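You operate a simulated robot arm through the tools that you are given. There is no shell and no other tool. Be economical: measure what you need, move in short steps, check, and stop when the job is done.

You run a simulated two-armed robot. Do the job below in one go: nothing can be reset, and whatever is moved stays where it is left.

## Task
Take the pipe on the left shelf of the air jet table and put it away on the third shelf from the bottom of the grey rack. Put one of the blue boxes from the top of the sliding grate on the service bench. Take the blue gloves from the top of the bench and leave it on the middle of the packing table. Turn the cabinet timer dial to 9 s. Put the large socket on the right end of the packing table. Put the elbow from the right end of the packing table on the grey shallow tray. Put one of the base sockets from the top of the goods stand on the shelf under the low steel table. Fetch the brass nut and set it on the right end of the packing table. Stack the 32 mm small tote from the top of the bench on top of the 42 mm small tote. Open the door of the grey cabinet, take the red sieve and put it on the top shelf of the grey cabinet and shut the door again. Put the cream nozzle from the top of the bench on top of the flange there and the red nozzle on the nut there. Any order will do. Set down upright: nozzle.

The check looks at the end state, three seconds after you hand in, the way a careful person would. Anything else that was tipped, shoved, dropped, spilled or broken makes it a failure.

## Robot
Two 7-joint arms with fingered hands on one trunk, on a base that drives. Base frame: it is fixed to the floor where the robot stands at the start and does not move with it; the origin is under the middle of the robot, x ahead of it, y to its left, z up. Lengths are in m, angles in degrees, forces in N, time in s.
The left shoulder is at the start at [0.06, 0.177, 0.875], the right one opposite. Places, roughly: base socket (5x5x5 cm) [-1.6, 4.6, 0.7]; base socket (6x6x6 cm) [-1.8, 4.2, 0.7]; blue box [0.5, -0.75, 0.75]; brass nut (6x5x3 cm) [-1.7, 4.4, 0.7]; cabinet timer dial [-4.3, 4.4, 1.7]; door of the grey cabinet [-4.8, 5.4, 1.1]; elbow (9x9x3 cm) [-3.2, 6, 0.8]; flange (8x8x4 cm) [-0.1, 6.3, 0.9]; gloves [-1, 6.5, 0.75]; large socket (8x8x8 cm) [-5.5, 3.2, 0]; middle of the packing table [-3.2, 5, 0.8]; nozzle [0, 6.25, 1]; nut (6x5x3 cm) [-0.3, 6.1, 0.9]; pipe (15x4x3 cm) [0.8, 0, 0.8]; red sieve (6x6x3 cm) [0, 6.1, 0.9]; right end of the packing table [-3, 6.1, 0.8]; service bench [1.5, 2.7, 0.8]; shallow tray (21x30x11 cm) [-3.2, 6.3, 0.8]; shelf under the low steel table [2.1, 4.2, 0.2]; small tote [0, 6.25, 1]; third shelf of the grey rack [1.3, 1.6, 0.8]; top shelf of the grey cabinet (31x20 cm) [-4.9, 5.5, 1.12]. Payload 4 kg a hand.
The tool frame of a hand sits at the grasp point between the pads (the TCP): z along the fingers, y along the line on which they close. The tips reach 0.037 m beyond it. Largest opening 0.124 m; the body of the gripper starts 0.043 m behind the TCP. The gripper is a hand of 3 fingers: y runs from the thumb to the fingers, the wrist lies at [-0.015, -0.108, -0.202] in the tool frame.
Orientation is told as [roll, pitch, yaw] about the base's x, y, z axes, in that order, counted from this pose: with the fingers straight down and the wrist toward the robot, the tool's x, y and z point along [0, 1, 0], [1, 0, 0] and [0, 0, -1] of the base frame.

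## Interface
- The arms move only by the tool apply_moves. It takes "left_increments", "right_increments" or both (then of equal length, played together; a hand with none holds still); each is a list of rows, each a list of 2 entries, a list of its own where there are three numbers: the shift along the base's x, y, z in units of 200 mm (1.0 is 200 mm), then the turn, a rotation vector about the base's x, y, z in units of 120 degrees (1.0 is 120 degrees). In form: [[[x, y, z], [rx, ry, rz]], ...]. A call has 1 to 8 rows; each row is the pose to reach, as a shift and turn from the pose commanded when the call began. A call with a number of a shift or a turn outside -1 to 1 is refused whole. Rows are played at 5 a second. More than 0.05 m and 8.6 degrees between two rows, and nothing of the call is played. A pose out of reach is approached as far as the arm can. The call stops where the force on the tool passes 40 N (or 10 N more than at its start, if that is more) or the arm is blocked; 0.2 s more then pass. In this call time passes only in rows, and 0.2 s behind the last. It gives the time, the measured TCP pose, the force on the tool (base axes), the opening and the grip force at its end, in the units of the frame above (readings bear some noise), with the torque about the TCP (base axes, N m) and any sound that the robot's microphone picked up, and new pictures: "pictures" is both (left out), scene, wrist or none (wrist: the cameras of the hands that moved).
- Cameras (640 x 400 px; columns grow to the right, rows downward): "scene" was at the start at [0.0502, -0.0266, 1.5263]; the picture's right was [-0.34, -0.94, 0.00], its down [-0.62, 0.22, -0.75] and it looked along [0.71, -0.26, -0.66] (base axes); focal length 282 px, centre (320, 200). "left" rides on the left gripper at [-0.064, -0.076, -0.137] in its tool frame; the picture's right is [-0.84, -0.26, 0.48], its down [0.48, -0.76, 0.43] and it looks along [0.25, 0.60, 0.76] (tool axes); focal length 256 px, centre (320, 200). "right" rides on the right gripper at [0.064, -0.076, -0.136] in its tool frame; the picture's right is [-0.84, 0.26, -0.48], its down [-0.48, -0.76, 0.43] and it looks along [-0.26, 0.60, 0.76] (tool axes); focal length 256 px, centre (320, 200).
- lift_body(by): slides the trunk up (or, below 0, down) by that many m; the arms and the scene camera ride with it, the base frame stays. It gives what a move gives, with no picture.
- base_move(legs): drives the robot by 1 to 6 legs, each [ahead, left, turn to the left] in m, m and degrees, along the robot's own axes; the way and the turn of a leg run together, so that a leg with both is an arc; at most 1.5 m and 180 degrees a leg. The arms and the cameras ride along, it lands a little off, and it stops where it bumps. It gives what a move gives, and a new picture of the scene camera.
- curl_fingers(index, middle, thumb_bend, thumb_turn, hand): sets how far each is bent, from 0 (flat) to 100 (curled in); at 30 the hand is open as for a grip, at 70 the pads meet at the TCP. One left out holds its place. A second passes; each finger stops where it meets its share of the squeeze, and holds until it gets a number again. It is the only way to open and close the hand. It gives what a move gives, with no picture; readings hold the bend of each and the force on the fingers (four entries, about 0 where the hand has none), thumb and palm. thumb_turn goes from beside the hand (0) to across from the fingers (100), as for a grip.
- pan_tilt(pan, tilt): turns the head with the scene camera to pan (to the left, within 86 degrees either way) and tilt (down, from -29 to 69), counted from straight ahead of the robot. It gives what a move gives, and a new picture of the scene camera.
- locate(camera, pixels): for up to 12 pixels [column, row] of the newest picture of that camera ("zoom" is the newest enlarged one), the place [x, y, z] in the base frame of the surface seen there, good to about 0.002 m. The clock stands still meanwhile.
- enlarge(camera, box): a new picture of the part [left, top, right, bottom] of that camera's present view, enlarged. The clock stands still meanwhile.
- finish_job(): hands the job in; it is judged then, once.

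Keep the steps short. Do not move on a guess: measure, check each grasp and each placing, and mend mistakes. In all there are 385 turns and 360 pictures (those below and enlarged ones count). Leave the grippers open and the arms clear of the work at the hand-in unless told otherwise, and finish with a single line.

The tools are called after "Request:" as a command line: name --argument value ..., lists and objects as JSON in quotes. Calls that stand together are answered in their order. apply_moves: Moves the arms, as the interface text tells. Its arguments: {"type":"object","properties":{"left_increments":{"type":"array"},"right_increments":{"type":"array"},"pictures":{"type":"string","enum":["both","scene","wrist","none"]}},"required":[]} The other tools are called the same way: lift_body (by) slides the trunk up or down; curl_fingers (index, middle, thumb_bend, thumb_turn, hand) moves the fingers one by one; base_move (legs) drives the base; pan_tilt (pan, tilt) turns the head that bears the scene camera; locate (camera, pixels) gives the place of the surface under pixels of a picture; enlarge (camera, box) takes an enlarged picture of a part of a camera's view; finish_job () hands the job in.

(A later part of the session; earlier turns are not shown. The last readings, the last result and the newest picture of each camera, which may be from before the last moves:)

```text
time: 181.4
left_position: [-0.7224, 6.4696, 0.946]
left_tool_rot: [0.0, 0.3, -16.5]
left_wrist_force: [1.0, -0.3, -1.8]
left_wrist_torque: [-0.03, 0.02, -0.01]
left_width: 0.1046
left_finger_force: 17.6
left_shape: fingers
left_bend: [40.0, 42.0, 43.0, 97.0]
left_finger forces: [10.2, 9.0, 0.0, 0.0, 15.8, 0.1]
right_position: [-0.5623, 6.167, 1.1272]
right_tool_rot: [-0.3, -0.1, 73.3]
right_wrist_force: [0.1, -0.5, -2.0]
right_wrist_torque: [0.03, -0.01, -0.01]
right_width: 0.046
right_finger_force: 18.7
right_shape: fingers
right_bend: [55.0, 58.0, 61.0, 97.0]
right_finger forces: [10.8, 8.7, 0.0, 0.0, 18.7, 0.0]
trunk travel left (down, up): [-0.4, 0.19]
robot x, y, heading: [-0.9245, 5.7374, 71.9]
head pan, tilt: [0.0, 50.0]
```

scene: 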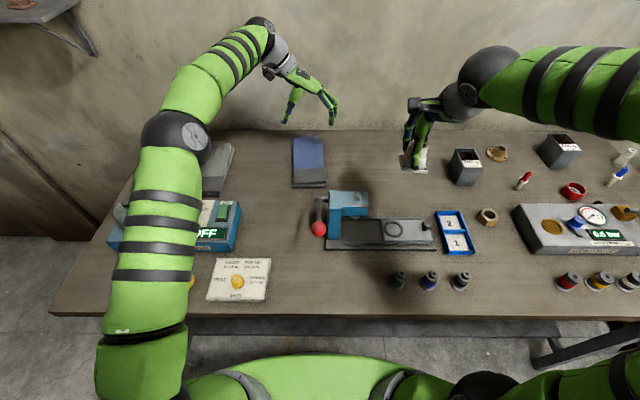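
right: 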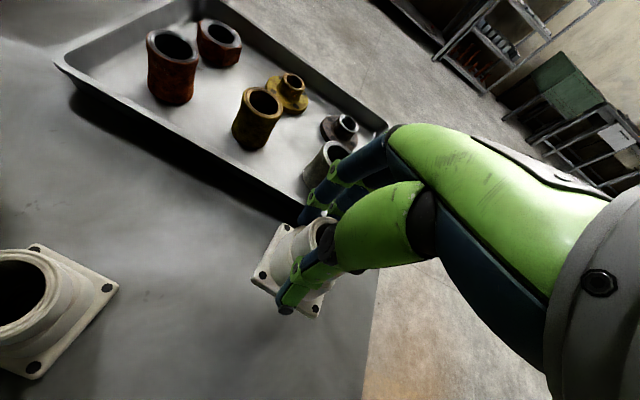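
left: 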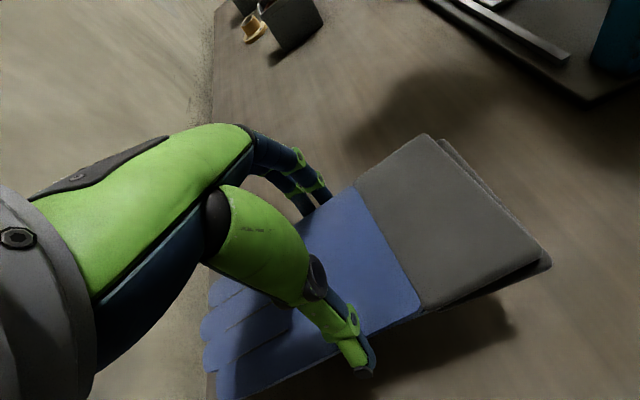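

The gloves are lifted. I squeeze a bit more, raise by 0.19 m, and back out over the sealer.

Request:
curl_fingers --hand "left" --index 56 --middle 56 --thumb_bend 56

Request:
apply_moves --left_increments '[[[0, 0, 0.22], [0, 0, 0]], [[0, 0, 0.44], [0, 0, 0]], [[0, 0, 0.66], [0, 0, 0]], [[0, 0, 0.88], [0, 0, 0]], [[0, 0, 0.97], [0, 0, 0]]]' --pictures "scene"

```text
time: 182.4
left_position: [-0.7233, 6.4703, 0.9474]
left_tool_rot: [0.0, 0.3, -16.6]
left_wrist_force: [-0.4, 0.2, 0.2]
left_wrist_torque: [0.0, -0.01, 0.01]
left_width: 0.0438
left_finger_force: 0.0
left_shape: fingers
left_bend: [56.0, 56.0, 56.0, 97.0]
left_finger forces: [0.0, 0.0, 0.0, 0.0, 0.1, 0.1]
right_position: [-0.5625, 6.1674, 1.1281]
right_tool_rot: [-0.4, -0.1, 73.3]
right_wrist_force: [0.3, 0.5, -1.8]
right_wrist_torque: [-0.01, 0.0, 0.01]
right_width: 0.0461
right_finger_force: 19.2
right_shape: fingers
right_bend: [55.0, 58.0, 61.0, 97.0]
right_finger forces: [10.7, 8.7, 0.0, 0.0, 18.6, 0.0]
trunk travel left (down, up): [-0.4, 0.19]
robot x, y, heading: [-0.9233, 5.7322, 71.8]
head pan, tilt: [0.0, 50.0]
```

```text
time: 183.6
left_position: [-0.7273, 6.4667, 1.1283]
left_tool_rot: [-0.2, 0.3, -16.6]
left_wrist_force: [0.5, -1.0, 0.5]
left_wrist_torque: [-0.04, 0.01, -0.05]
left_width: 0.0435
left_finger_force: 0.0
left_shape: fingers
left_bend: [56.0, 56.0, 56.0, 98.0]
left_finger forces: [0.0, 0.0, 0.0, 0.0, 0.0, 0.0]
left hand out of reach, approached as far as the arm can: row 4, 5
right_position: [-0.5621, 6.1682, 1.1266]
right_tool_rot: [-0.2, -0.1, 73.2]
right_wrist_force: [-0.1, 0.2, -2.4]
right_wrist_torque: [-0.02, 0.01, 0.01]
right_width: 0.0461
right_finger_force: 18.9
right_shape: fingers
right_bend: [55.0, 58.0, 61.0, 97.0]
right_finger forces: [10.7, 8.7, 0.1, 0.0, 18.6, 0.1]
trunk travel left (down, up): [-0.4, 0.19]
robot x, y, heading: [-0.9242, 5.7322, 71.9]
head pan, tilt: [0.0, 50.0]
```

scene: 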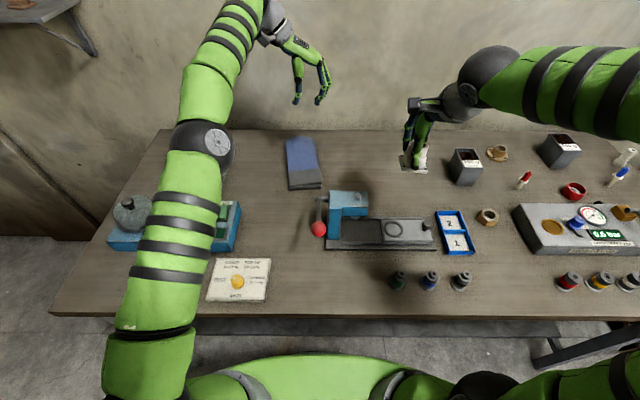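

The extra squeeze popped the gloves out; they lie flat on the bench again, slightly turned. I measure them anew.

Request:
locate --camera "scene" --pixels '[[288, 145], [310, 140], [298, 160], [305, 180], [290, 175], [315, 160], [300, 145], [320, 185], [291, 188]]'

Request:
enlarge --camera "scene" --box '[260, 120, 360, 200]'

Request:
curl_fingers --hand "left" --index 30 --middle 30 --thumb_bend 30

```text
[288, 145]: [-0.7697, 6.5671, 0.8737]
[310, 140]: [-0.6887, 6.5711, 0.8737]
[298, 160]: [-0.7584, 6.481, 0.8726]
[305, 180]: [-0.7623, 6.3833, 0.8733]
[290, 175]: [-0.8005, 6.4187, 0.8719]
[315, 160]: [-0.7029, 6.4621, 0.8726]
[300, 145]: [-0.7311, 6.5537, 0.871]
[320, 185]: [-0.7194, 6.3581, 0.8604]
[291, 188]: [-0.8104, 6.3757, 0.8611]
```

```text
5.00 times, centred on (310, 160) of scene
```

zoom: 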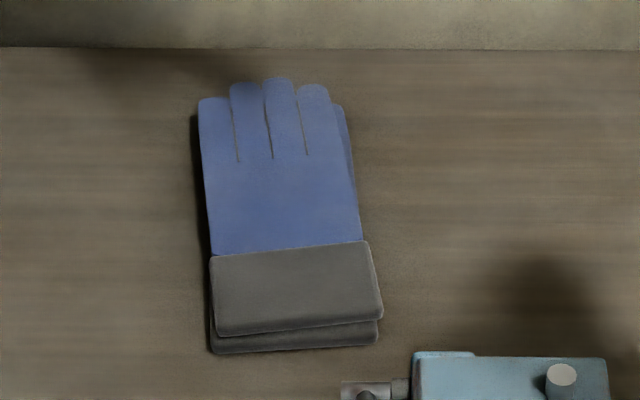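

```text
time: 184.6
left_position: [-0.7257, 6.4648, 1.1275]
left_tool_rot: [-0.1, 0.3, -16.6]
left_wrist_force: [-0.2, 0.0, 0.0]
left_wrist_torque: [0.0, -0.02, 0.03]
left_width: 0.1231
left_finger_force: 0.0
left_shape: fingers
left_bend: [30.0, 30.0, 30.0, 98.0]
left_finger forces: [0.1, 0.0, 0.0, 0.1, 0.0, 0.0]
right_position: [-0.5626, 6.1675, 1.1275]
right_tool_rot: [-0.3, -0.1, 73.2]
right_wrist_force: [0.4, -0.2, -2.4]
right_wrist_torque: [-0.04, 0.03, 0.01]
right_width: 0.0463
right_finger_force: 19.3
right_shape: fingers
right_bend: [55.0, 58.0, 61.0, 97.0]
right_finger forces: [10.7, 8.7, 0.0, 0.0, 18.5, 0.1]
trunk travel left (down, up): [-0.4, 0.19]
robot x, y, heading: [-0.9252, 5.7321, 72.1]
head pan, tilt: [0.0, 50.0]
```

Request:
locate --camera "zoom" --pixels '[[208, 200], [350, 200], [280, 200], [295, 300], [272, 110], [216, 300], [378, 290]]'

```text
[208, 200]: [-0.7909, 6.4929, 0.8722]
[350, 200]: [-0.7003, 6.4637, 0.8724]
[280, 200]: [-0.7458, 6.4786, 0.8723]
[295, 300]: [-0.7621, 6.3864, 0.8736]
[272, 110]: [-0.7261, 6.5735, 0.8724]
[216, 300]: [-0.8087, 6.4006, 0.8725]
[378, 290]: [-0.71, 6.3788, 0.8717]
```

The axis is now at 79°, centre [-0.746,6.479]. I regrasp: turn +5.6°, move over and lower in two calls.

Request:
apply_moves --left_increments '[[[-0.06, 0.03, -0.2], [0, 0, 0.025]], [[-0.117, 0.045, -0.4], [0, 0, 0.047]], [[-0.117, 0.045, -0.6], [0, 0, 0.047]], [[-0.117, 0.045, -0.8], [0, 0, 0.047]]]' --pictures "wrist"

```text
time: 185.6
left_position: [-0.7495, 6.4738, 0.9657]
left_tool_rot: [0.0, 0.3, -10.9]
left_wrist_force: [0.9, 0.7, -0.4]
left_wrist_torque: [-0.03, 0.0, -0.04]
left_width: 0.1233
left_finger_force: 0.1
left_shape: fingers
left_bend: [30.0, 30.0, 30.0, 98.0]
left_finger forces: [0.1, 0.0, 0.0, 0.1, 0.0, 0.1]
right_position: [-0.5617, 6.167, 1.1279]
right_tool_rot: [-0.3, -0.2, 73.3]
right_wrist_force: [0.4, -0.8, -1.7]
right_wrist_torque: [0.0, -0.01, -0.01]
right_width: 0.0463
right_finger_force: 18.8
right_shape: fingers
right_bend: [55.0, 58.0, 61.0, 97.0]
right_finger forces: [10.8, 8.7, 0.0, 0.0, 18.6, 0.0]
trunk travel left (down, up): [-0.4, 0.19]
robot x, y, heading: [-0.9203, 5.7356, 72.6]
head pan, tilt: [0.0, 50.0]
```

left: 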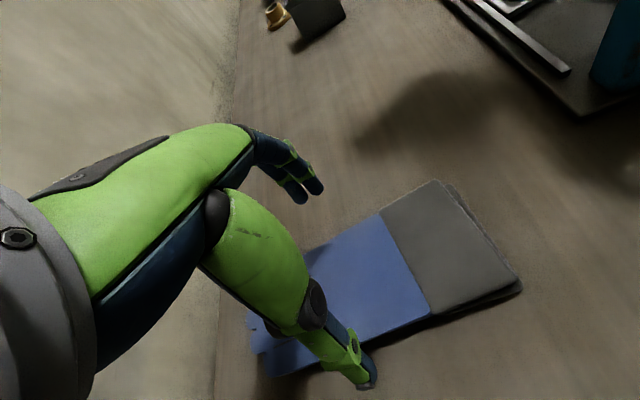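

Well aligned. I lower to about 0.890, nearly touching the bench, for a deeper grip.

Request:
apply_moves --left_increments '[[[0.015, 0.01, -0.15], [0, 0, 0]], [[0.015, 0.01, -0.3], [0, 0, 0]], [[0.015, 0.01, -0.36], [0, 0, 0]], [[0.015, 0.01, -0.38], [0, 0, 0]]]' --pictures "none"

Request:
curl_fingers --hand "left" --index 50 --middle 50 --thumb_bend 50

Request:
apply_moves --left_increments '[[[0, 0, 0.03], [0, 0, 0]], [[0, 0, 0.12], [0, 0, 0]], [[0, 0, 0.25], [0, 0, 0]]]' --pictures "wrist"

```text
time: 186.6
left_position: [-0.7467, 6.4762, 0.8907]
left_tool_rot: [-0.1, 0.3, -11.1]
left_wrist_force: [-0.1, -0.8, 1.1]
left_wrist_torque: [0.01, -0.02, -0.01]
left_width: 0.123
left_finger_force: 0.1
left_shape: fingers
left_bend: [30.0, 30.0, 30.0, 98.0]
left_finger forces: [0.0, 0.0, 0.1, 0.0, 0.1, 0.0]
right_position: [-0.563, 6.1675, 1.1271]
right_tool_rot: [-0.3, -0.1, 73.2]
right_wrist_force: [0.1, -1.1, -2.4]
right_wrist_torque: [-0.07, 0.04, 0.01]
right_width: 0.0462
right_finger_force: 19.0
right_shape: fingers
right_bend: [55.0, 58.0, 61.0, 97.0]
right_finger forces: [10.7, 8.7, 0.0, 0.0, 18.6, 0.1]
trunk travel left (down, up): [-0.4, 0.19]
robot x, y, heading: [-0.9249, 5.7333, 72.4]
head pan, tilt: [0.0, 50.0]
```

```text
time: 187.6
left_position: [-0.7471, 6.4759, 0.8914]
left_tool_rot: [0.0, 0.3, -11.0]
left_wrist_force: [2.9, 3.7, 12.8]
left_wrist_torque: [0.11, -0.77, 0.14]
left_width: 0.1081
left_finger_force: 23.5
left_shape: fingers
left_bend: [39.0, 39.0, 42.0, 97.0]
left_finger forces: [11.7, 17.1, 0.0, 0.0, 18.2, 0.0]
right_position: [-0.5622, 6.1651, 1.1288]
right_tool_rot: [-0.3, -0.2, 73.3]
right_wrist_force: [0.4, 0.5, -2.5]
right_wrist_torque: [-0.02, 0.01, -0.01]
right_width: 0.0467
right_finger_force: 19.7
right_shape: fingers
right_bend: [55.0, 58.0, 61.0, 97.0]
right_finger forces: [10.8, 8.7, 0.0, 0.0, 18.6, 0.1]
trunk travel left (down, up): [-0.4, 0.19]
robot x, y, heading: [-0.9235, 5.7336, 71.9]
head pan, tilt: [0.0, 50.0]
```

```text
time: 188.4
left_position: [-0.7494, 6.4746, 0.9419]
left_tool_rot: [-0.1, 0.4, -10.9]
left_wrist_force: [0.4, -0.6, -1.9]
left_wrist_torque: [-0.01, 0.02, 0.04]
left_width: 0.108
left_finger_force: 19.2
left_shape: fingers
left_bend: [39.0, 39.0, 42.0, 97.0]
left_finger forces: [10.8, 9.5, 0.0, 0.0, 17.6, 0.1]
right_position: [-0.5626, 6.1665, 1.1289]
right_tool_rot: [-0.3, -0.1, 73.2]
right_wrist_force: [-0.3, -0.5, -1.9]
right_wrist_torque: [-0.02, 0.01, -0.01]
right_width: 0.0462
right_finger_force: 19.9
right_shape: fingers
right_bend: [55.0, 58.0, 61.0, 97.0]
right_finger forces: [10.8, 8.6, 0.0, 0.0, 18.6, 0.1]
trunk travel left (down, up): [-0.4, 0.19]
robot x, y, heading: [-0.9231, 5.7365, 71.9]
head pan, tilt: [0.0, 50.0]
```

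left: 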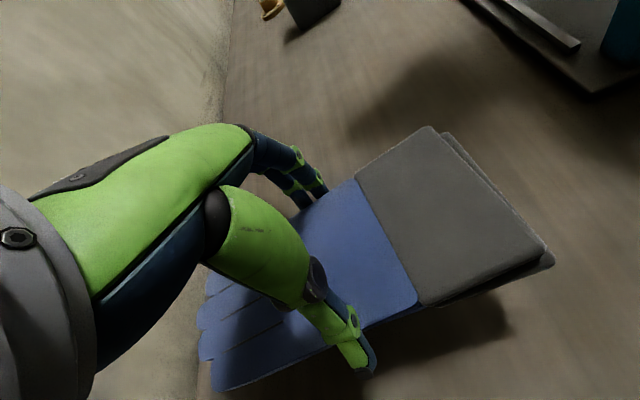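

Held. I raise it smoothly by 0.17 m, then back the base out slowly.

Request:
apply_moves --left_increments '[[[0, 0, 0.15], [0, 0, 0]], [[0, 0, 0.3], [0, 0, 0]], [[0, 0, 0.45], [0, 0, 0]], [[0, 0, 0.6], [0, 0, 0]], [[-0.01, -0.05, 0.75], [0, 0, 0]], [[-0.02, -0.1, 0.85], [0, 0, 0]]]' --pictures "none"

Request:
base_move --legs '[[-0.25, 0, 0], [-0.27, 0, 0]]'

```text
time: 189.8
left_position: [-0.7522, 6.4559, 1.11]
left_tool_rot: [-0.1, 0.3, -10.9]
left_wrist_force: [-0.7, 0.4, -1.1]
left_wrist_torque: [0.01, -0.02, 0.03]
left_width: 0.1076
left_finger_force: 19.2
left_shape: fingers
left_bend: [39.0, 39.0, 42.0, 97.0]
left_finger forces: [10.9, 9.4, 0.1, 0.0, 17.5, 0.0]
right_position: [-0.5638, 6.1679, 1.1272]
right_tool_rot: [-0.3, -0.2, 73.4]
right_wrist_force: [0.0, 0.0, -1.9]
right_wrist_torque: [-0.01, 0.0, 0.0]
right_width: 0.0461
right_finger_force: 19.8
right_shape: fingers
right_bend: [55.0, 58.0, 61.0, 97.0]
right_finger forces: [10.8, 8.5, 0.1, 0.0, 18.6, 0.0]
trunk travel left (down, up): [-0.4, 0.19]
robot x, y, heading: [-0.9239, 5.7364, 72.4]
head pan, tilt: [0.0, 50.0]
```

```text
time: 193.2
left_position: [-0.9099, 5.951, 1.1118]
left_tool_rot: [-0.2, 0.3, -11.6]
left_wrist_force: [-0.3, -1.5, -0.1]
left_wrist_torque: [0.02, -0.01, -0.01]
left_width: 0.1081
left_finger_force: 18.4
left_shape: fingers
left_bend: [39.0, 39.0, 42.0, 97.0]
left_finger forces: [10.8, 9.4, 0.0, 0.0, 17.4, 0.0]
right_position: [-0.7227, 5.6601, 1.1282]
right_tool_rot: [-0.3, -0.1, 72.5]
right_wrist_force: [-0.3, 0.3, -1.9]
right_wrist_torque: [0.01, 0.0, 0.01]
right_width: 0.046
right_finger_force: 18.9
right_shape: fingers
right_bend: [55.0, 58.0, 61.0, 97.0]
right_finger forces: [10.9, 8.7, 0.0, 0.1, 18.7, 0.0]
trunk travel left (down, up): [-0.4, 0.19]
robot x, y, heading: [-1.0907, 5.2335, 71.2]
head pan, tilt: [0.0, 50.0]
```

scene: 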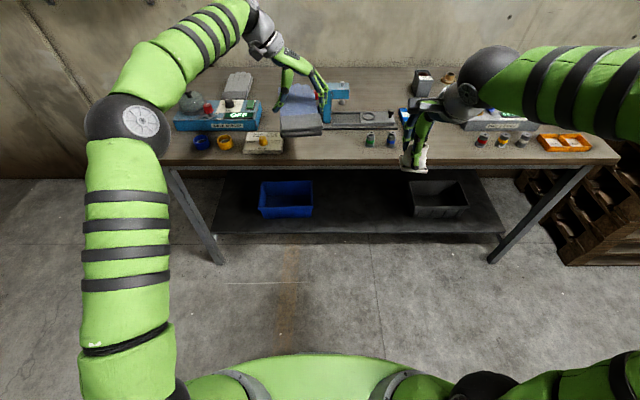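

I retract the left hand by 0.2 m, then slide left 0.95 m and turn to face the packing table.

Request:
apply_moves --left_increments '[[[-0.06, -0.18, 0], [0, 0, 0]], [[-0.12, -0.36, 0], [0, 0, 0]], [[-0.18, -0.55, 0], [0, 0, 0]], [[-0.24, -0.73, 0], [0, 0, 0]], [[-0.31, -0.93, 0], [0, 0, 0]]]' --pictures "none"

Request:
base_move --legs '[[0, 0.5, 0], [0, 0.45, 0], [0, 0, 90]]'

```text
time: 194.3
left_position: [-0.9702, 5.7631, 1.109]
left_tool_rot: [-0.2, 0.4, -11.7]
left_wrist_force: [-0.1, -0.3, -0.9]
left_wrist_torque: [0.01, 0.0, -0.01]
left_width: 0.1078
left_finger_force: 19.3
left_shape: fingers
left_bend: [39.0, 39.0, 42.0, 97.0]
left_finger forces: [10.7, 9.4, 0.0, 0.0, 17.3, 0.0]
right_position: [-0.7228, 5.6601, 1.1284]
right_tool_rot: [-0.4, -0.1, 72.6]
right_wrist_force: [0.7, 0.3, -1.9]
right_wrist_torque: [-0.03, -0.01, -0.01]
right_width: 0.0463
right_finger_force: 19.2
right_shape: fingers
right_bend: [55.0, 58.0, 61.0, 97.0]
right_finger forces: [10.8, 8.6, 0.0, 0.1, 18.8, 0.1]
trunk travel left (down, up): [-0.4, 0.19]
robot x, y, heading: [-1.0913, 5.2338, 71.3]
head pan, tilt: [0.0, 50.0]
```

```text
time: 203.4
left_position: [-2.5085, 5.6656, 1.1079]
left_tool_rot: [-0.1, 0.3, 77.8]
left_wrist_force: [0.3, -0.6, -1.9]
left_wrist_torque: [-0.01, 0.0, -0.01]
left_width: 0.1073
left_finger_force: 18.7
left_shape: fingers
left_bend: [39.0, 39.0, 42.0, 97.0]
left_finger forces: [10.6, 9.4, 0.0, 0.0, 17.1, 0.0]
right_position: [-2.4021, 5.9099, 1.1287]
right_tool_rot: [-0.2, 0.0, 162.0]
right_wrist_force: [-1.0, -0.1, -2.5]
right_wrist_torque: [-0.02, 0.01, -0.01]
right_width: 0.0458
right_finger_force: 18.9
right_shape: fingers
right_bend: [56.0, 58.0, 61.0, 97.0]
right_finger forces: [10.6, 8.5, 0.0, 0.0, 18.1, 0.0]
trunk travel left (down, up): [-0.4, 0.19]
robot x, y, heading: [-1.9785, 5.5429, 160.8]
head pan, tilt: [0.0, 50.0]
```

scene: 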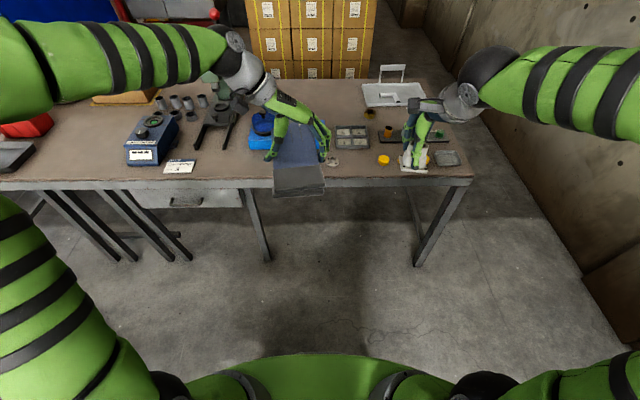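

I slide left 0.75 m along the packing table to its middle.

Request:
base_move --legs '[[0, 0.75, 0]]'

Request:
pan_tilt --pan 8 --tilt 45

```text
time: 207.4
left_position: [-2.7515, 4.9665, 1.11]
left_tool_rot: [-0.1, 0.2, 77.9]
left_wrist_force: [0.4, 0.4, -1.8]
left_wrist_torque: [0.01, 0.01, -0.01]
left_width: 0.1076
left_finger_force: 18.8
left_shape: fingers
left_bend: [39.0, 39.0, 42.0, 97.0]
left_finger forces: [10.5, 9.3, 0.0, 0.1, 17.1, 0.1]
right_position: [-2.6453, 5.2137, 1.1275]
right_tool_rot: [-0.3, -0.1, 162.2]
right_wrist_force: [0.0, -0.5, -2.4]
right_wrist_torque: [0.01, 0.01, 0.0]
right_width: 0.046
right_finger_force: 18.5
right_shape: fingers
right_bend: [56.0, 58.0, 61.0, 97.0]
right_finger forces: [10.6, 8.4, 0.0, 0.0, 18.1, 0.1]
trunk travel left (down, up): [-0.4, 0.19]
robot x, y, heading: [-2.2174, 4.8451, 160.7]
head pan, tilt: [0.0, 50.0]
```

scene: 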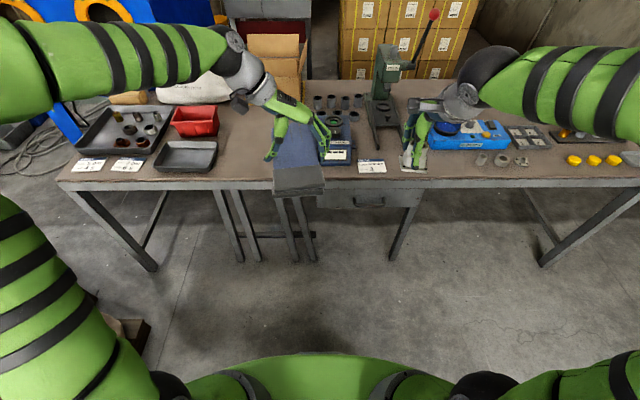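

```text
time: 208.1
left_position: [-2.7498, 4.9665, 1.1093]
left_tool_rot: [-0.1, 0.4, 77.9]
left_wrist_force: [0.6, -0.5, -1.0]
left_wrist_torque: [0.0, 0.0, 0.01]
left_width: 0.1075
left_finger_force: 18.2
left_shape: fingers
left_bend: [39.0, 39.0, 42.0, 97.0]
left_finger forces: [10.5, 9.3, 0.0, 0.0, 17.0, 0.0]
right_position: [-2.645, 5.2136, 1.1279]
right_tool_rot: [-0.4, -0.2, 162.2]
right_wrist_force: [-0.8, -0.7, -1.4]
right_wrist_torque: [0.03, 0.0, 0.0]
right_width: 0.046
right_finger_force: 19.0
right_shape: fingers
right_bend: [56.0, 58.0, 61.0, 97.0]
right_finger forces: [10.7, 8.4, 0.0, 0.0, 18.2, 0.0]
trunk travel left (down, up): [-0.4, 0.19]
robot x, y, heading: [-2.2193, 4.8472, 161.2]
head pan, tilt: [8.0, 45.0]
```

scene: 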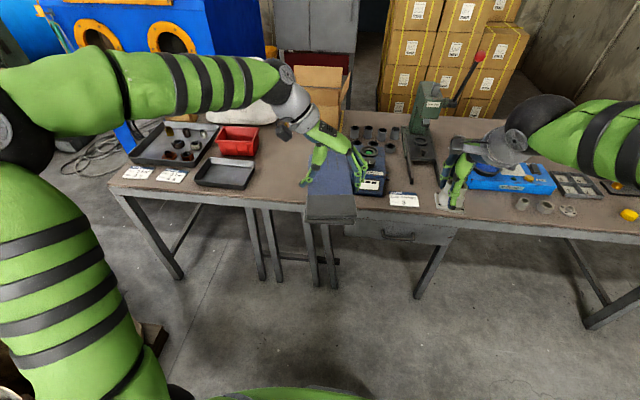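

I measure the free strip between the small grey tray and the blue device.

Request:
locate --camera "scene" --pixels '[[290, 170], [275, 185], [290, 190], [270, 165], [250, 165], [255, 180], [370, 185], [365, 165], [300, 150], [320, 110], [403, 198], [295, 204]]'

```text
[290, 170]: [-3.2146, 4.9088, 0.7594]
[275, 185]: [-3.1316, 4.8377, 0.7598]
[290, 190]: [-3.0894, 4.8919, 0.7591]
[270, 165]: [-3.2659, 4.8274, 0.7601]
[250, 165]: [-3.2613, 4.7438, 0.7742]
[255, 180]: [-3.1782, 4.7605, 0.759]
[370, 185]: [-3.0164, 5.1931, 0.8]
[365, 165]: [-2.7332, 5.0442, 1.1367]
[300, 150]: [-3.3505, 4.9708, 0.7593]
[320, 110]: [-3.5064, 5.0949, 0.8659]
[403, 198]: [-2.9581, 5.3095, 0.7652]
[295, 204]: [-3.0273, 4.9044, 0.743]
```

Target for the gloves: [-3.236,4.988]. Before driving in, I check the press location relative to the right hand.

Request:
locate --camera "scene" --pixels '[[430, 105], [440, 90], [480, 60], [455, 100], [425, 160], [412, 120]]'

```text
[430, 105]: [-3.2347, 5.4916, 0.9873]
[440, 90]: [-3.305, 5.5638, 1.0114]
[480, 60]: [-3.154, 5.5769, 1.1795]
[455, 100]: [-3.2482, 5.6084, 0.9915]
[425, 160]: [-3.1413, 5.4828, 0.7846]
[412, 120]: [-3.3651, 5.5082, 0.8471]
```

The press is 0.28 m clear of the right hand. I drive 0.4 m ahead and 0.1 m left.

Request:
base_move --legs '[[0.4, 0.1, 0]]'

```text
time: 210.6
left_position: [-3.1577, 5.0041, 1.1088]
left_tool_rot: [0.0, 0.3, 78.0]
left_wrist_force: [0.2, 0.3, -1.7]
left_wrist_torque: [0.0, -0.02, 0.01]
left_width: 0.1075
left_finger_force: 18.7
left_shape: fingers
left_bend: [39.0, 39.0, 42.0, 97.0]
left_finger forces: [10.5, 9.3, 0.0, 0.1, 17.1, 0.1]
right_position: [-3.052, 5.251, 1.127]
right_tool_rot: [-0.3, 0.0, 162.3]
right_wrist_force: [0.5, 0.1, -1.8]
right_wrist_torque: [0.01, 0.04, 0.02]
right_width: 0.0456
right_finger_force: 19.3
right_shape: fingers
right_bend: [56.0, 58.0, 61.0, 97.0]
right_finger forces: [10.6, 8.5, 0.0, 0.1, 18.3, 0.0]
trunk travel left (down, up): [-0.4, 0.19]
robot x, y, heading: [-2.6284, 4.8854, 161.0]
head pan, tilt: [8.0, 45.0]
```

scene: 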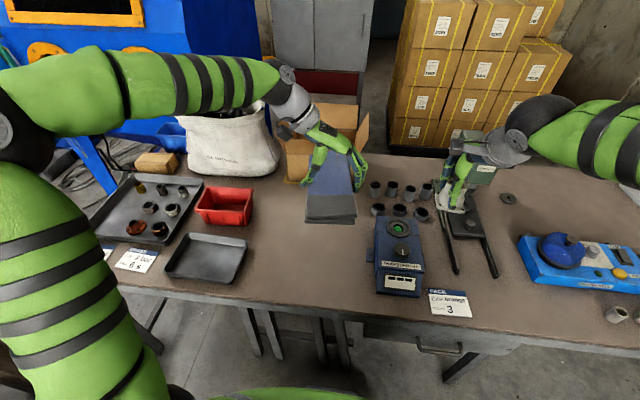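

I move over [-3.208,4.978] and lower in two calls.

Request:
apply_moves --left_increments '[[[-0.12, -0.06, 0], [0, 0, 0]], [[-0.25, -0.13, -0.1], [0, 0, 0]], [[-0.25, -0.13, -0.3], [0, 0, 0]], [[-0.25, -0.13, -0.5], [0, 0, 0]], [[-0.25, -0.13, -0.7], [0, 0, 0]], [[-0.25, -0.13, -0.9], [0, 0, 0]]]' --pictures "none"

Request:
apply_moves --left_increments '[[[0, 0, -0.2], [0, 0, 0]], [[0, 0, -0.38], [0, 0, 0]], [[0, 0, -0.5], [0, 0, 0]]]' --pictures "both"

```text
time: 212.0
left_position: [-3.2077, 4.9815, 0.928]
left_tool_rot: [-0.2, 0.3, 78.0]
left_wrist_force: [0.1, 0.3, -1.6]
left_wrist_torque: [-0.01, -0.05, -0.01]
left_width: 0.1073
left_finger_force: 18.2
left_shape: fingers
left_bend: [39.0, 39.0, 42.0, 97.0]
left_finger forces: [10.6, 9.3, 0.0, 0.1, 17.1, 0.0]
right_position: [-3.0539, 5.2507, 1.1262]
right_tool_rot: [-0.4, -0.1, 162.3]
right_wrist_force: [-0.9, 0.6, -1.9]
right_wrist_torque: [0.01, 0.0, 0.0]
right_width: 0.0459
right_finger_force: 18.5
right_shape: fingers
right_bend: [56.0, 58.0, 61.0, 97.0]
right_finger forces: [10.6, 8.4, 0.1, 0.1, 18.1, 0.0]
trunk travel left (down, up): [-0.4, 0.19]
robot x, y, heading: [-2.626, 4.8819, 161.1]
head pan, tilt: [8.0, 45.0]
```

```text
time: 212.8
left_position: [-3.2086, 4.9772, 0.8306]
left_tool_rot: [-0.2, 0.3, 78.0]
left_wrist_force: [-0.8, 0.7, -1.4]
left_wrist_torque: [-0.03, 0.01, 0.04]
left_width: 0.1074
left_finger_force: 17.8
left_shape: fingers
left_bend: [39.0, 39.0, 42.0, 97.0]
left_finger forces: [10.6, 9.3, 0.1, 0.0, 17.0, 0.0]
right_position: [-3.0522, 5.2504, 1.1271]
right_tool_rot: [-0.3, -0.1, 162.2]
right_wrist_force: [-0.6, 1.5, -1.9]
right_wrist_torque: [0.03, -0.02, 0.01]
right_width: 0.0457
right_finger_force: 18.8
right_shape: fingers
right_bend: [56.0, 58.0, 61.0, 97.0]
right_finger forces: [10.6, 8.5, 0.0, 0.0, 18.1, 0.0]
trunk travel left (down, up): [-0.4, 0.19]
robot x, y, heading: [-2.6259, 4.8823, 160.9]
head pan, tilt: [8.0, 45.0]
```

scene: 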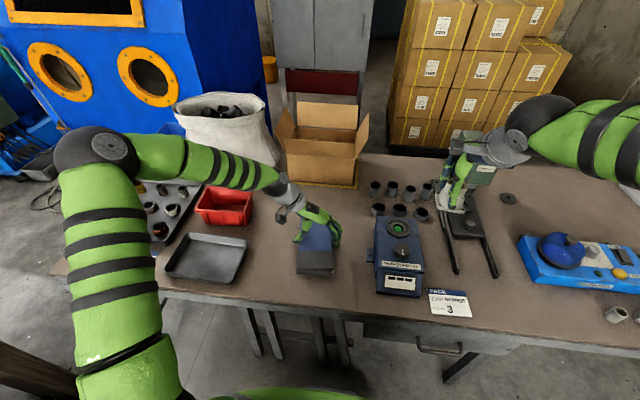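
left: 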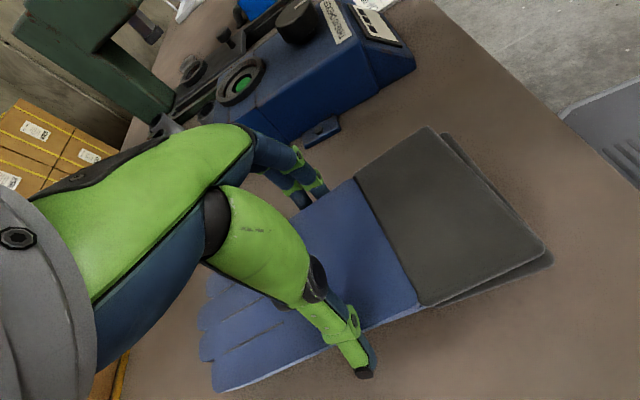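

Clear all around. I lower the last 2–3 cm until contact.

Request:
apply_moves --left_increments '[[[0, 0, -0.07], [0, 0, 0]], [[0, 0, -0.11], [0, 0, 0]], [[0, 0, -0.13], [0, 0, 0]]]' --pictures "none"

Request:
curl_fingers --hand "left" --index 34 --middle 34 --thumb_bend 34

Request:
apply_moves --left_increments '[[[0, 0, 0.15], [0, 0, 0]], [[0, 0, 0.35], [0, 0, 0]], [[0, 0, 0.55], [0, 0, 0]], [[0, 0, 0.75], [0, 0, 0]], [[0, 0, 0.95], [0, 0, 0]]]' --pictures "both"

```text
time: 213.6
left_position: [-3.207, 4.9779, 0.8031]
left_tool_rot: [-0.2, 0.4, 77.9]
left_wrist_force: [0.6, -0.1, -0.9]
left_wrist_torque: [0.06, 0.05, 0.0]
left_width: 0.1073
left_finger_force: 18.9
left_shape: fingers
left_bend: [39.0, 39.0, 42.0, 97.0]
left_finger forces: [10.5, 9.6, 0.0, 0.0, 17.1, 0.0]
right_position: [-3.052, 5.2519, 1.1288]
right_tool_rot: [-0.4, -0.1, 162.2]
right_wrist_force: [1.1, -0.1, -1.0]
right_wrist_torque: [-0.03, 0.01, 0.03]
right_width: 0.046
right_finger_force: 18.4
right_shape: fingers
right_bend: [56.0, 58.0, 61.0, 97.0]
right_finger forces: [10.6, 8.5, 0.0, 0.0, 18.1, 0.1]
trunk travel left (down, up): [-0.4, 0.19]
robot x, y, heading: [-2.6277, 4.8794, 161.1]
head pan, tilt: [8.0, 45.0]
```

```text
time: 214.6
left_position: [-3.2062, 4.9771, 0.8028]
left_tool_rot: [0.0, 0.3, 77.9]
left_wrist_force: [0.2, 1.2, 0.1]
left_wrist_torque: [0.03, 0.01, -0.01]
left_width: 0.1119
left_finger_force: 0.2
left_shape: fingers
left_bend: [34.0, 34.0, 34.0, 97.0]
left_finger forces: [0.1, 0.2, 0.1, 0.0, 0.0, 0.0]
right_position: [-3.0523, 5.251, 1.1271]
right_tool_rot: [-0.3, -0.1, 162.3]
right_wrist_force: [-0.1, -0.3, -2.4]
right_wrist_torque: [0.0, 0.02, 0.03]
right_width: 0.0456
right_finger_force: 18.7
right_shape: fingers
right_bend: [56.0, 58.0, 61.0, 97.0]
right_finger forces: [10.6, 8.5, 0.0, 0.0, 18.1, 0.0]
trunk travel left (down, up): [-0.4, 0.19]
robot x, y, heading: [-2.6292, 4.8815, 161.2]
head pan, tilt: [8.0, 45.0]
```

```text
time: 215.8
left_position: [-3.2085, 4.9796, 0.9951]
left_tool_rot: [-0.1, 0.4, 78.1]
left_wrist_force: [0.1, 0.1, -0.7]
left_wrist_torque: [0.03, -0.03, -0.02]
left_width: 0.1118
left_finger_force: 0.0
left_shape: fingers
left_bend: [34.0, 34.0, 34.0, 98.0]
left_finger forces: [0.0, 0.1, 0.1, 0.1, 0.1, 0.1]
right_position: [-3.0518, 5.2515, 1.1284]
right_tool_rot: [-0.3, -0.1, 162.3]
right_wrist_force: [-0.4, -0.1, -1.9]
right_wrist_torque: [-0.01, -0.03, 0.03]
right_width: 0.0457
right_finger_force: 18.6
right_shape: fingers
right_bend: [56.0, 58.0, 61.0, 97.0]
right_finger forces: [10.7, 8.5, 0.0, 0.0, 18.1, 0.0]
trunk travel left (down, up): [-0.4, 0.19]
robot x, y, heading: [-2.622, 4.8843, 160.9]
head pan, tilt: [8.0, 45.0]
```

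scene: 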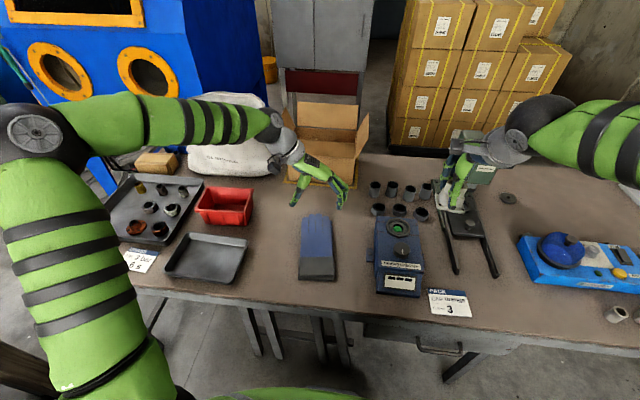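
left: 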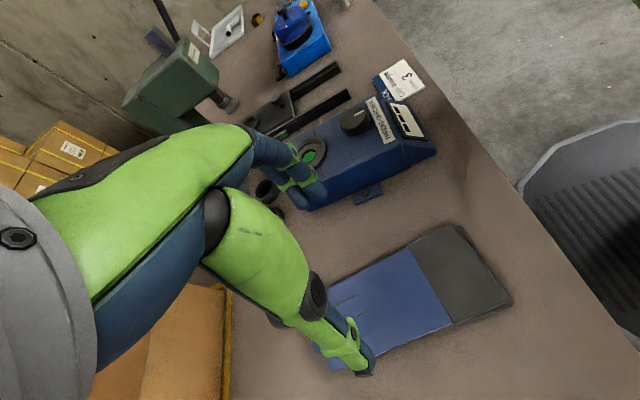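

The gloves lie on the middle of the packing table. I back off and turn the left hand forward again (+83°).

Request:
base_move --legs '[[-0.45, 0, 0]]'

Request:
apply_moves --left_increments '[[[0.05, -0.04, 0.05], [0, 0, 0.069]], [[0.1, -0.08, 0.1], [0, 0, 0.138]], [[0.15, -0.12, 0.15], [0, 0, 0.207]], [[0.2, -0.16, 0.2], [0, 0, 0.276]], [[0.25, -0.2, 0.2], [0, 0, 0.345]], [[0.3, -0.24, 0.2], [0, 0, 0.414]], [[0.3, -0.28, 0.2], [0, 0, 0.483]], [[0.3, -0.3, 0.2], [0, 0, 0.552]]]' --pictures "none"

Request:
apply_moves --left_increments '[[[0, -0.05, 0], [0, 0, 0.069]], [[0, -0.1, 0], [0, 0, 0.138]]]' --pictures "none"

Request:
base_move --legs '[[0, -0.85, 0], [0, 0, 180]]'

```text
time: 218.6
left_position: [-2.7783, 4.8269, 0.9954]
left_tool_rot: [-0.2, 0.3, 78.6]
left_wrist_force: [0.4, 0.1, 0.2]
left_wrist_torque: [-0.01, 0.03, 0.01]
left_width: 0.1114
left_finger_force: 0.1
left_shape: fingers
left_bend: [34.0, 34.0, 34.0, 98.0]
left_finger forces: [0.0, 0.0, 0.0, 0.0, 0.0, 0.1]
right_position: [-2.6242, 5.1009, 1.1288]
right_tool_rot: [-0.3, -0.1, 162.8]
right_wrist_force: [0.2, -0.1, -1.5]
right_wrist_torque: [0.0, -0.02, -0.01]
right_width: 0.0458
right_finger_force: 18.8
right_shape: fingers
right_bend: [56.0, 58.0, 61.0, 97.0]
right_finger forces: [10.6, 8.5, 0.1, 0.0, 18.2, 0.1]
trunk travel left (down, up): [-0.4, 0.19]
robot x, y, heading: [-2.1969, 4.7356, 161.8]
head pan, tilt: [8.0, 45.0]
```

scene: 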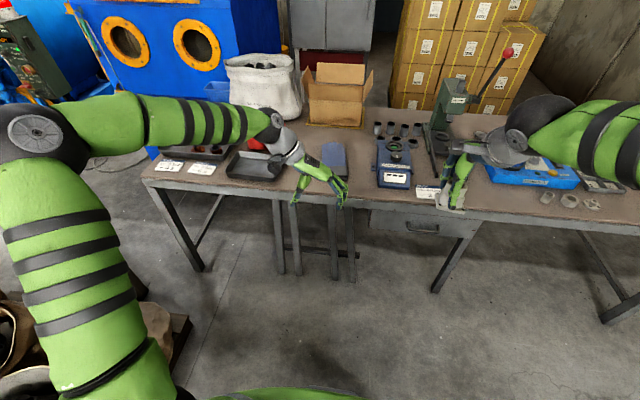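

```text
time: 220.3
left_position: [-2.7196, 4.7657, 1.0346]
left_tool_rot: [-0.2, 0.4, 144.8]
left_wrist_force: [-0.5, 0.3, 0.2]
left_wrist_torque: [0.03, 0.03, 0.0]
left_width: 0.1115
left_finger_force: 0.0
left_shape: fingers
left_bend: [34.0, 34.0, 34.0, 98.0]
left_finger forces: [0.0, 0.0, 0.0, 0.1, 0.1, 0.0]
right_position: [-2.6242, 5.1002, 1.128]
right_tool_rot: [-0.3, -0.1, 162.8]
right_wrist_force: [0.0, -0.2, -2.0]
right_wrist_torque: [-0.02, -0.02, -0.01]
right_width: 0.0463
right_finger_force: 18.7
right_shape: fingers
right_bend: [56.0, 58.0, 61.0, 97.0]
right_finger forces: [10.5, 8.4, 0.0, 0.1, 18.2, 0.0]
trunk travel left (down, up): [-0.4, 0.19]
robot x, y, heading: [-2.1972, 4.737, 161.8]
head pan, tilt: [8.0, 45.0]
```

```text
time: 220.9
left_position: [-2.7195, 4.7473, 1.0361]
left_tool_rot: [-0.2, 0.2, 161.3]
left_wrist_force: [0.2, -0.3, 0.0]
left_wrist_torque: [-0.02, 0.01, -0.01]
left_width: 0.1116
left_finger_force: 0.0
left_shape: fingers
left_bend: [34.0, 34.0, 34.0, 98.0]
left_finger forces: [0.1, 0.0, 0.0, 0.0, 0.1, 0.0]
right_position: [-2.6246, 5.101, 1.1275]
right_tool_rot: [-0.3, -0.1, 162.8]
right_wrist_force: [0.3, -0.3, -1.6]
right_wrist_torque: [-0.07, 0.0, 0.0]
right_width: 0.0456
right_finger_force: 18.3
right_shape: fingers
right_bend: [56.0, 58.0, 61.0, 97.0]
right_finger forces: [10.5, 8.4, 0.1, 0.0, 18.0, 0.0]
trunk travel left (down, up): [-0.4, 0.19]
robot x, y, heading: [-2.1976, 4.7333, 161.3]
head pan, tilt: [8.0, 45.0]
```

```text
time: 232.7
left_position: [-1.4055, 5.5083, 1.0348]
left_tool_rot: [-0.2, 0.3, -23.0]
left_wrist_force: [-0.4, -0.1, -0.6]
left_wrist_torque: [0.03, -0.01, -0.01]
left_width: 0.1116
left_finger_force: 0.0
left_shape: fingers
left_bend: [34.0, 34.0, 34.0, 98.0]
left_finger forces: [0.0, 0.0, 0.0, 0.1, 0.1, 0.0]
right_position: [-1.5282, 5.162, 1.1276]
right_tool_rot: [-0.3, -0.1, -21.5]
right_wrist_force: [-0.3, 0.1, -2.1]
right_wrist_torque: [0.02, 0.0, 0.04]
right_width: 0.045
right_finger_force: 17.7
right_shape: fingers
right_bend: [56.0, 58.0, 61.0, 97.0]
right_finger forces: [10.2, 8.0, 0.0, 0.0, 17.2, 0.0]
trunk travel left (down, up): [-0.4, 0.19]
robot x, y, heading: [-1.9311, 5.56, -22.9]
head pan, tilt: [8.0, 45.0]
```

scene: 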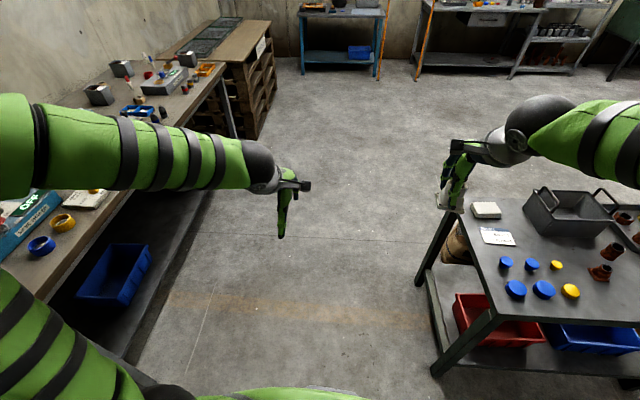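

I drive through the corridor toward the low steel table (blue legs, straight ahead).

Request:
base_move --legs '[[0, 0, 3.9], [1.2, 0, 0], [1.2, 0, 0], [0.7, 0, 0]]'

Request:
pan_tilt --pan 0 --tilt 40

```text
time: 248.3
left_position: [1.5364, 4.5582, 1.0356]
left_tool_rot: [-0.2, 0.3, -18.8]
left_wrist_force: [-0.5, -0.4, -0.8]
left_wrist_torque: [0.01, -0.02, -0.02]
left_width: 0.1114
left_finger_force: 0.1
left_shape: fingers
left_bend: [34.0, 34.0, 34.0, 98.0]
left_finger forces: [0.1, 0.0, 0.0, 0.0, 0.0, 0.0]
right_position: [1.4398, 4.2045, 1.1279]
right_tool_rot: [-0.3, -0.1, -17.4]
right_wrist_force: [-0.1, 0.5, -1.6]
right_wrist_torque: [0.02, 0.01, -0.01]
right_width: 0.0449
right_finger_force: 17.9
right_shape: fingers
right_bend: [56.0, 58.0, 61.0, 97.0]
right_finger forces: [10.2, 8.0, 0.1, 0.1, 17.3, 0.0]
trunk travel left (down, up): [-0.4, 0.19]
robot x, y, heading: [1.0118, 4.5753, -18.7]
head pan, tilt: [8.0, 45.0]
```

scene: 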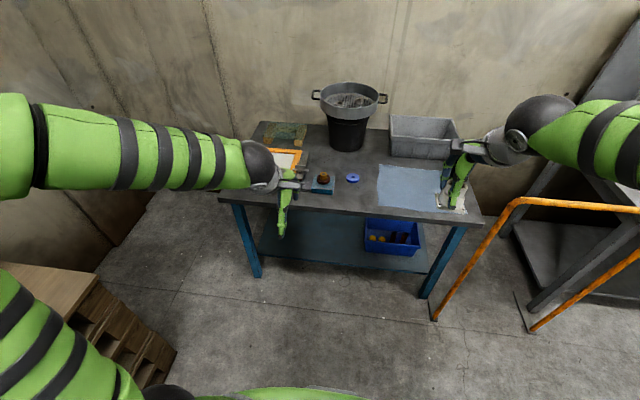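

```text
time: 249.0
left_position: [1.5343, 4.5588, 1.0354]
left_tool_rot: [-0.1, 0.2, -18.8]
left_wrist_force: [0.4, -0.3, 0.0]
left_wrist_torque: [0.02, 0.03, 0.02]
left_width: 0.1116
left_finger_force: 0.0
left_shape: fingers
left_bend: [34.0, 34.0, 34.0, 98.0]
left_finger forces: [0.0, 0.1, 0.0, 0.1, 0.0, 0.0]
right_position: [1.4388, 4.2055, 1.127]
right_tool_rot: [-0.3, -0.1, -17.4]
right_wrist_force: [0.0, 0.0, -1.7]
right_wrist_torque: [0.01, 0.06, -0.02]
right_width: 0.0451
right_finger_force: 17.5
right_shape: fingers
right_bend: [56.0, 58.0, 61.0, 97.0]
right_finger forces: [10.2, 7.9, 0.0, 0.0, 17.4, 0.0]
trunk travel left (down, up): [-0.4, 0.19]
robot x, y, heading: [1.0081, 4.5725, -18.5]
head pan, tilt: [0.0, 40.0]
```

scene: 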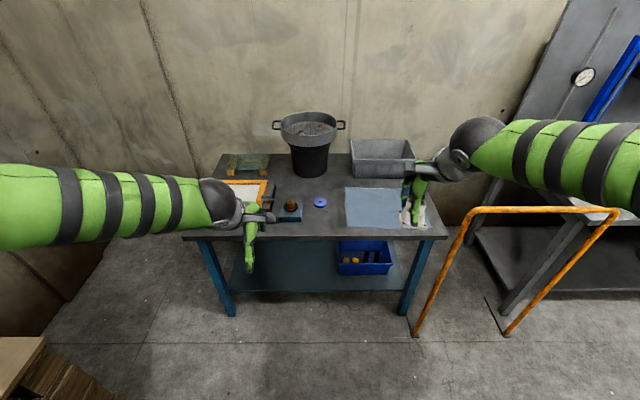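

I measure the shelf, the table's front edge and legs.

Request:
locate --camera "scene" --pixels '[[290, 270], [310, 280], [300, 289], [250, 287], [205, 240], [430, 238], [320, 240], [350, 262], [225, 300], [410, 300], [470, 210], [416, 332]]'

```text
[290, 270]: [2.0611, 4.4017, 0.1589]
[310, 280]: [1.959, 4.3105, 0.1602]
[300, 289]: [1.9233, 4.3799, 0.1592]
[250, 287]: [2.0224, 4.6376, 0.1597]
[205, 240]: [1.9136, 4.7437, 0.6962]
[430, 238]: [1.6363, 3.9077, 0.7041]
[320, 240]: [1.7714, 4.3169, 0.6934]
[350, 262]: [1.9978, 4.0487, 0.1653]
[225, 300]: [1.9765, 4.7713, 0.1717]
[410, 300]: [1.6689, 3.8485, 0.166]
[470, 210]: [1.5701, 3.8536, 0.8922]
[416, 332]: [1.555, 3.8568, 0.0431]
```

Shelf surface z 0.16, front edge at n≈0.39; table edge higher and 0.11 m nearer. I will lower the trunk to go in beneath. First I raise and pull back the left hand so that it stays above the table.

Request:
apply_moves --left_increments '[[[-0.1, 0.03, 0.2], [0, 0, 0]], [[-0.2, 0.07, 0.4], [0, 0, 0]], [[-0.3, 0.1, 0.6], [0, 0, 0]], [[-0.4, 0.13, 0.8], [0, 0, 0]], [[-0.45, 0.15, 1.0], [0, 0, 0]]]' --right_increments '[[[0, 0, -0.2], [0, 0, 0]], [[0, 0, -0.4], [0, 0, 0]], [[0, 0, -0.6], [0, 0, 0]], [[0, 0, -0.8], [0, 0, 0]], [[0, 0, -0.9], [0, 0, 0]]]' --pictures "none"

Request:
lift_body --by -0.4

Request:
pan_tilt --pan 0 --tilt 30

```text
time: 250.2
left_position: [1.4423, 4.588, 1.2359]
left_tool_rot: [-0.1, 0.4, -18.9]
left_wrist_force: [0.7, -0.3, 0.3]
left_wrist_torque: [0.04, 0.01, -0.03]
left_width: 0.1117
left_finger_force: 0.1
left_shape: fingers
left_bend: [34.0, 34.0, 34.0, 98.0]
left_finger forces: [0.0, 0.0, 0.0, 0.0, 0.0, 0.1]
right_position: [1.4405, 4.2074, 0.9455]
right_tool_rot: [-0.3, 0.1, -17.3]
right_wrist_force: [0.0, -0.1, -1.7]
right_wrist_torque: [0.0, 0.0, -0.01]
right_width: 0.0449
right_finger_force: 17.9
right_shape: fingers
right_bend: [56.0, 58.0, 61.0, 97.0]
right_finger forces: [10.2, 7.9, 0.0, 0.1, 17.1, 0.0]
trunk travel left (down, up): [-0.4, 0.19]
robot x, y, heading: [1.0097, 4.573, -18.5]
head pan, tilt: [0.0, 40.0]
```

```text
time: 254.1
left_position: [1.4423, 4.5868, 0.836]
left_tool_rot: [-0.1, 0.3, -18.8]
left_wrist_force: [-0.7, 0.2, 0.3]
left_wrist_torque: [0.01, 0.01, 0.0]
left_width: 0.1117
left_finger_force: 0.1
left_shape: fingers
left_bend: [34.0, 34.0, 34.0, 98.0]
left_finger forces: [0.1, 0.1, 0.1, 0.1, 0.0, 0.0]
right_position: [1.4398, 4.2076, 0.5461]
right_tool_rot: [-0.4, -0.1, -17.5]
right_wrist_force: [0.5, -0.2, -1.3]
right_wrist_torque: [0.02, 0.0, 0.03]
right_width: 0.0447
right_finger_force: 17.9
right_shape: fingers
right_bend: [56.0, 58.0, 61.0, 97.0]
right_finger forces: [10.1, 7.9, 0.0, 0.0, 17.0, 0.1]
trunk travel left (down, up): [0.0, 0.59]
robot x, y, heading: [1.0129, 4.5717, -18.6]
head pan, tilt: [0.0, 40.0]
```

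```text
time: 254.8
left_position: [1.4423, 4.5868, 0.8353]
left_tool_rot: [-0.2, 0.3, -18.7]
left_wrist_force: [0.0, -0.7, 1.6]
left_wrist_torque: [0.0, -0.02, -0.03]
left_width: 0.1116
left_finger_force: 0.1
left_shape: fingers
left_bend: [34.0, 34.0, 34.0, 98.0]
left_finger forces: [0.0, 0.1, 0.0, 0.0, 0.1, 0.0]
right_position: [1.4409, 4.208, 0.5457]
right_tool_rot: [-0.3, -0.1, -17.3]
right_wrist_force: [0.3, 0.0, -2.2]
right_wrist_torque: [-0.02, -0.03, 0.0]
right_width: 0.0448
right_finger_force: 18.5
right_shape: fingers
right_bend: [56.0, 58.0, 61.0, 97.0]
right_finger forces: [10.1, 7.9, 0.0, 0.1, 17.1, 0.0]
trunk travel left (down, up): [0.0, 0.59]
robot x, y, heading: [1.0085, 4.5675, -18.7]
head pan, tilt: [0.0, 30.0]
```

scene: 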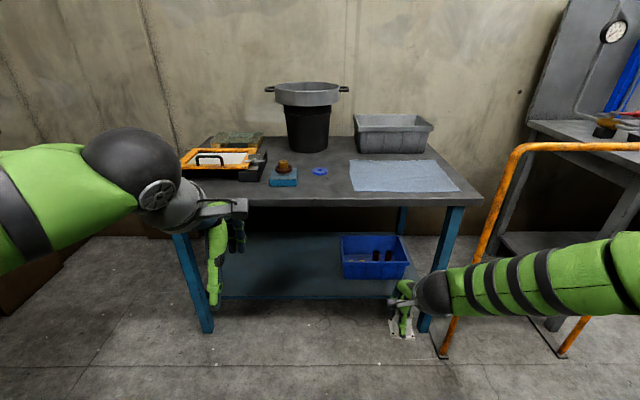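

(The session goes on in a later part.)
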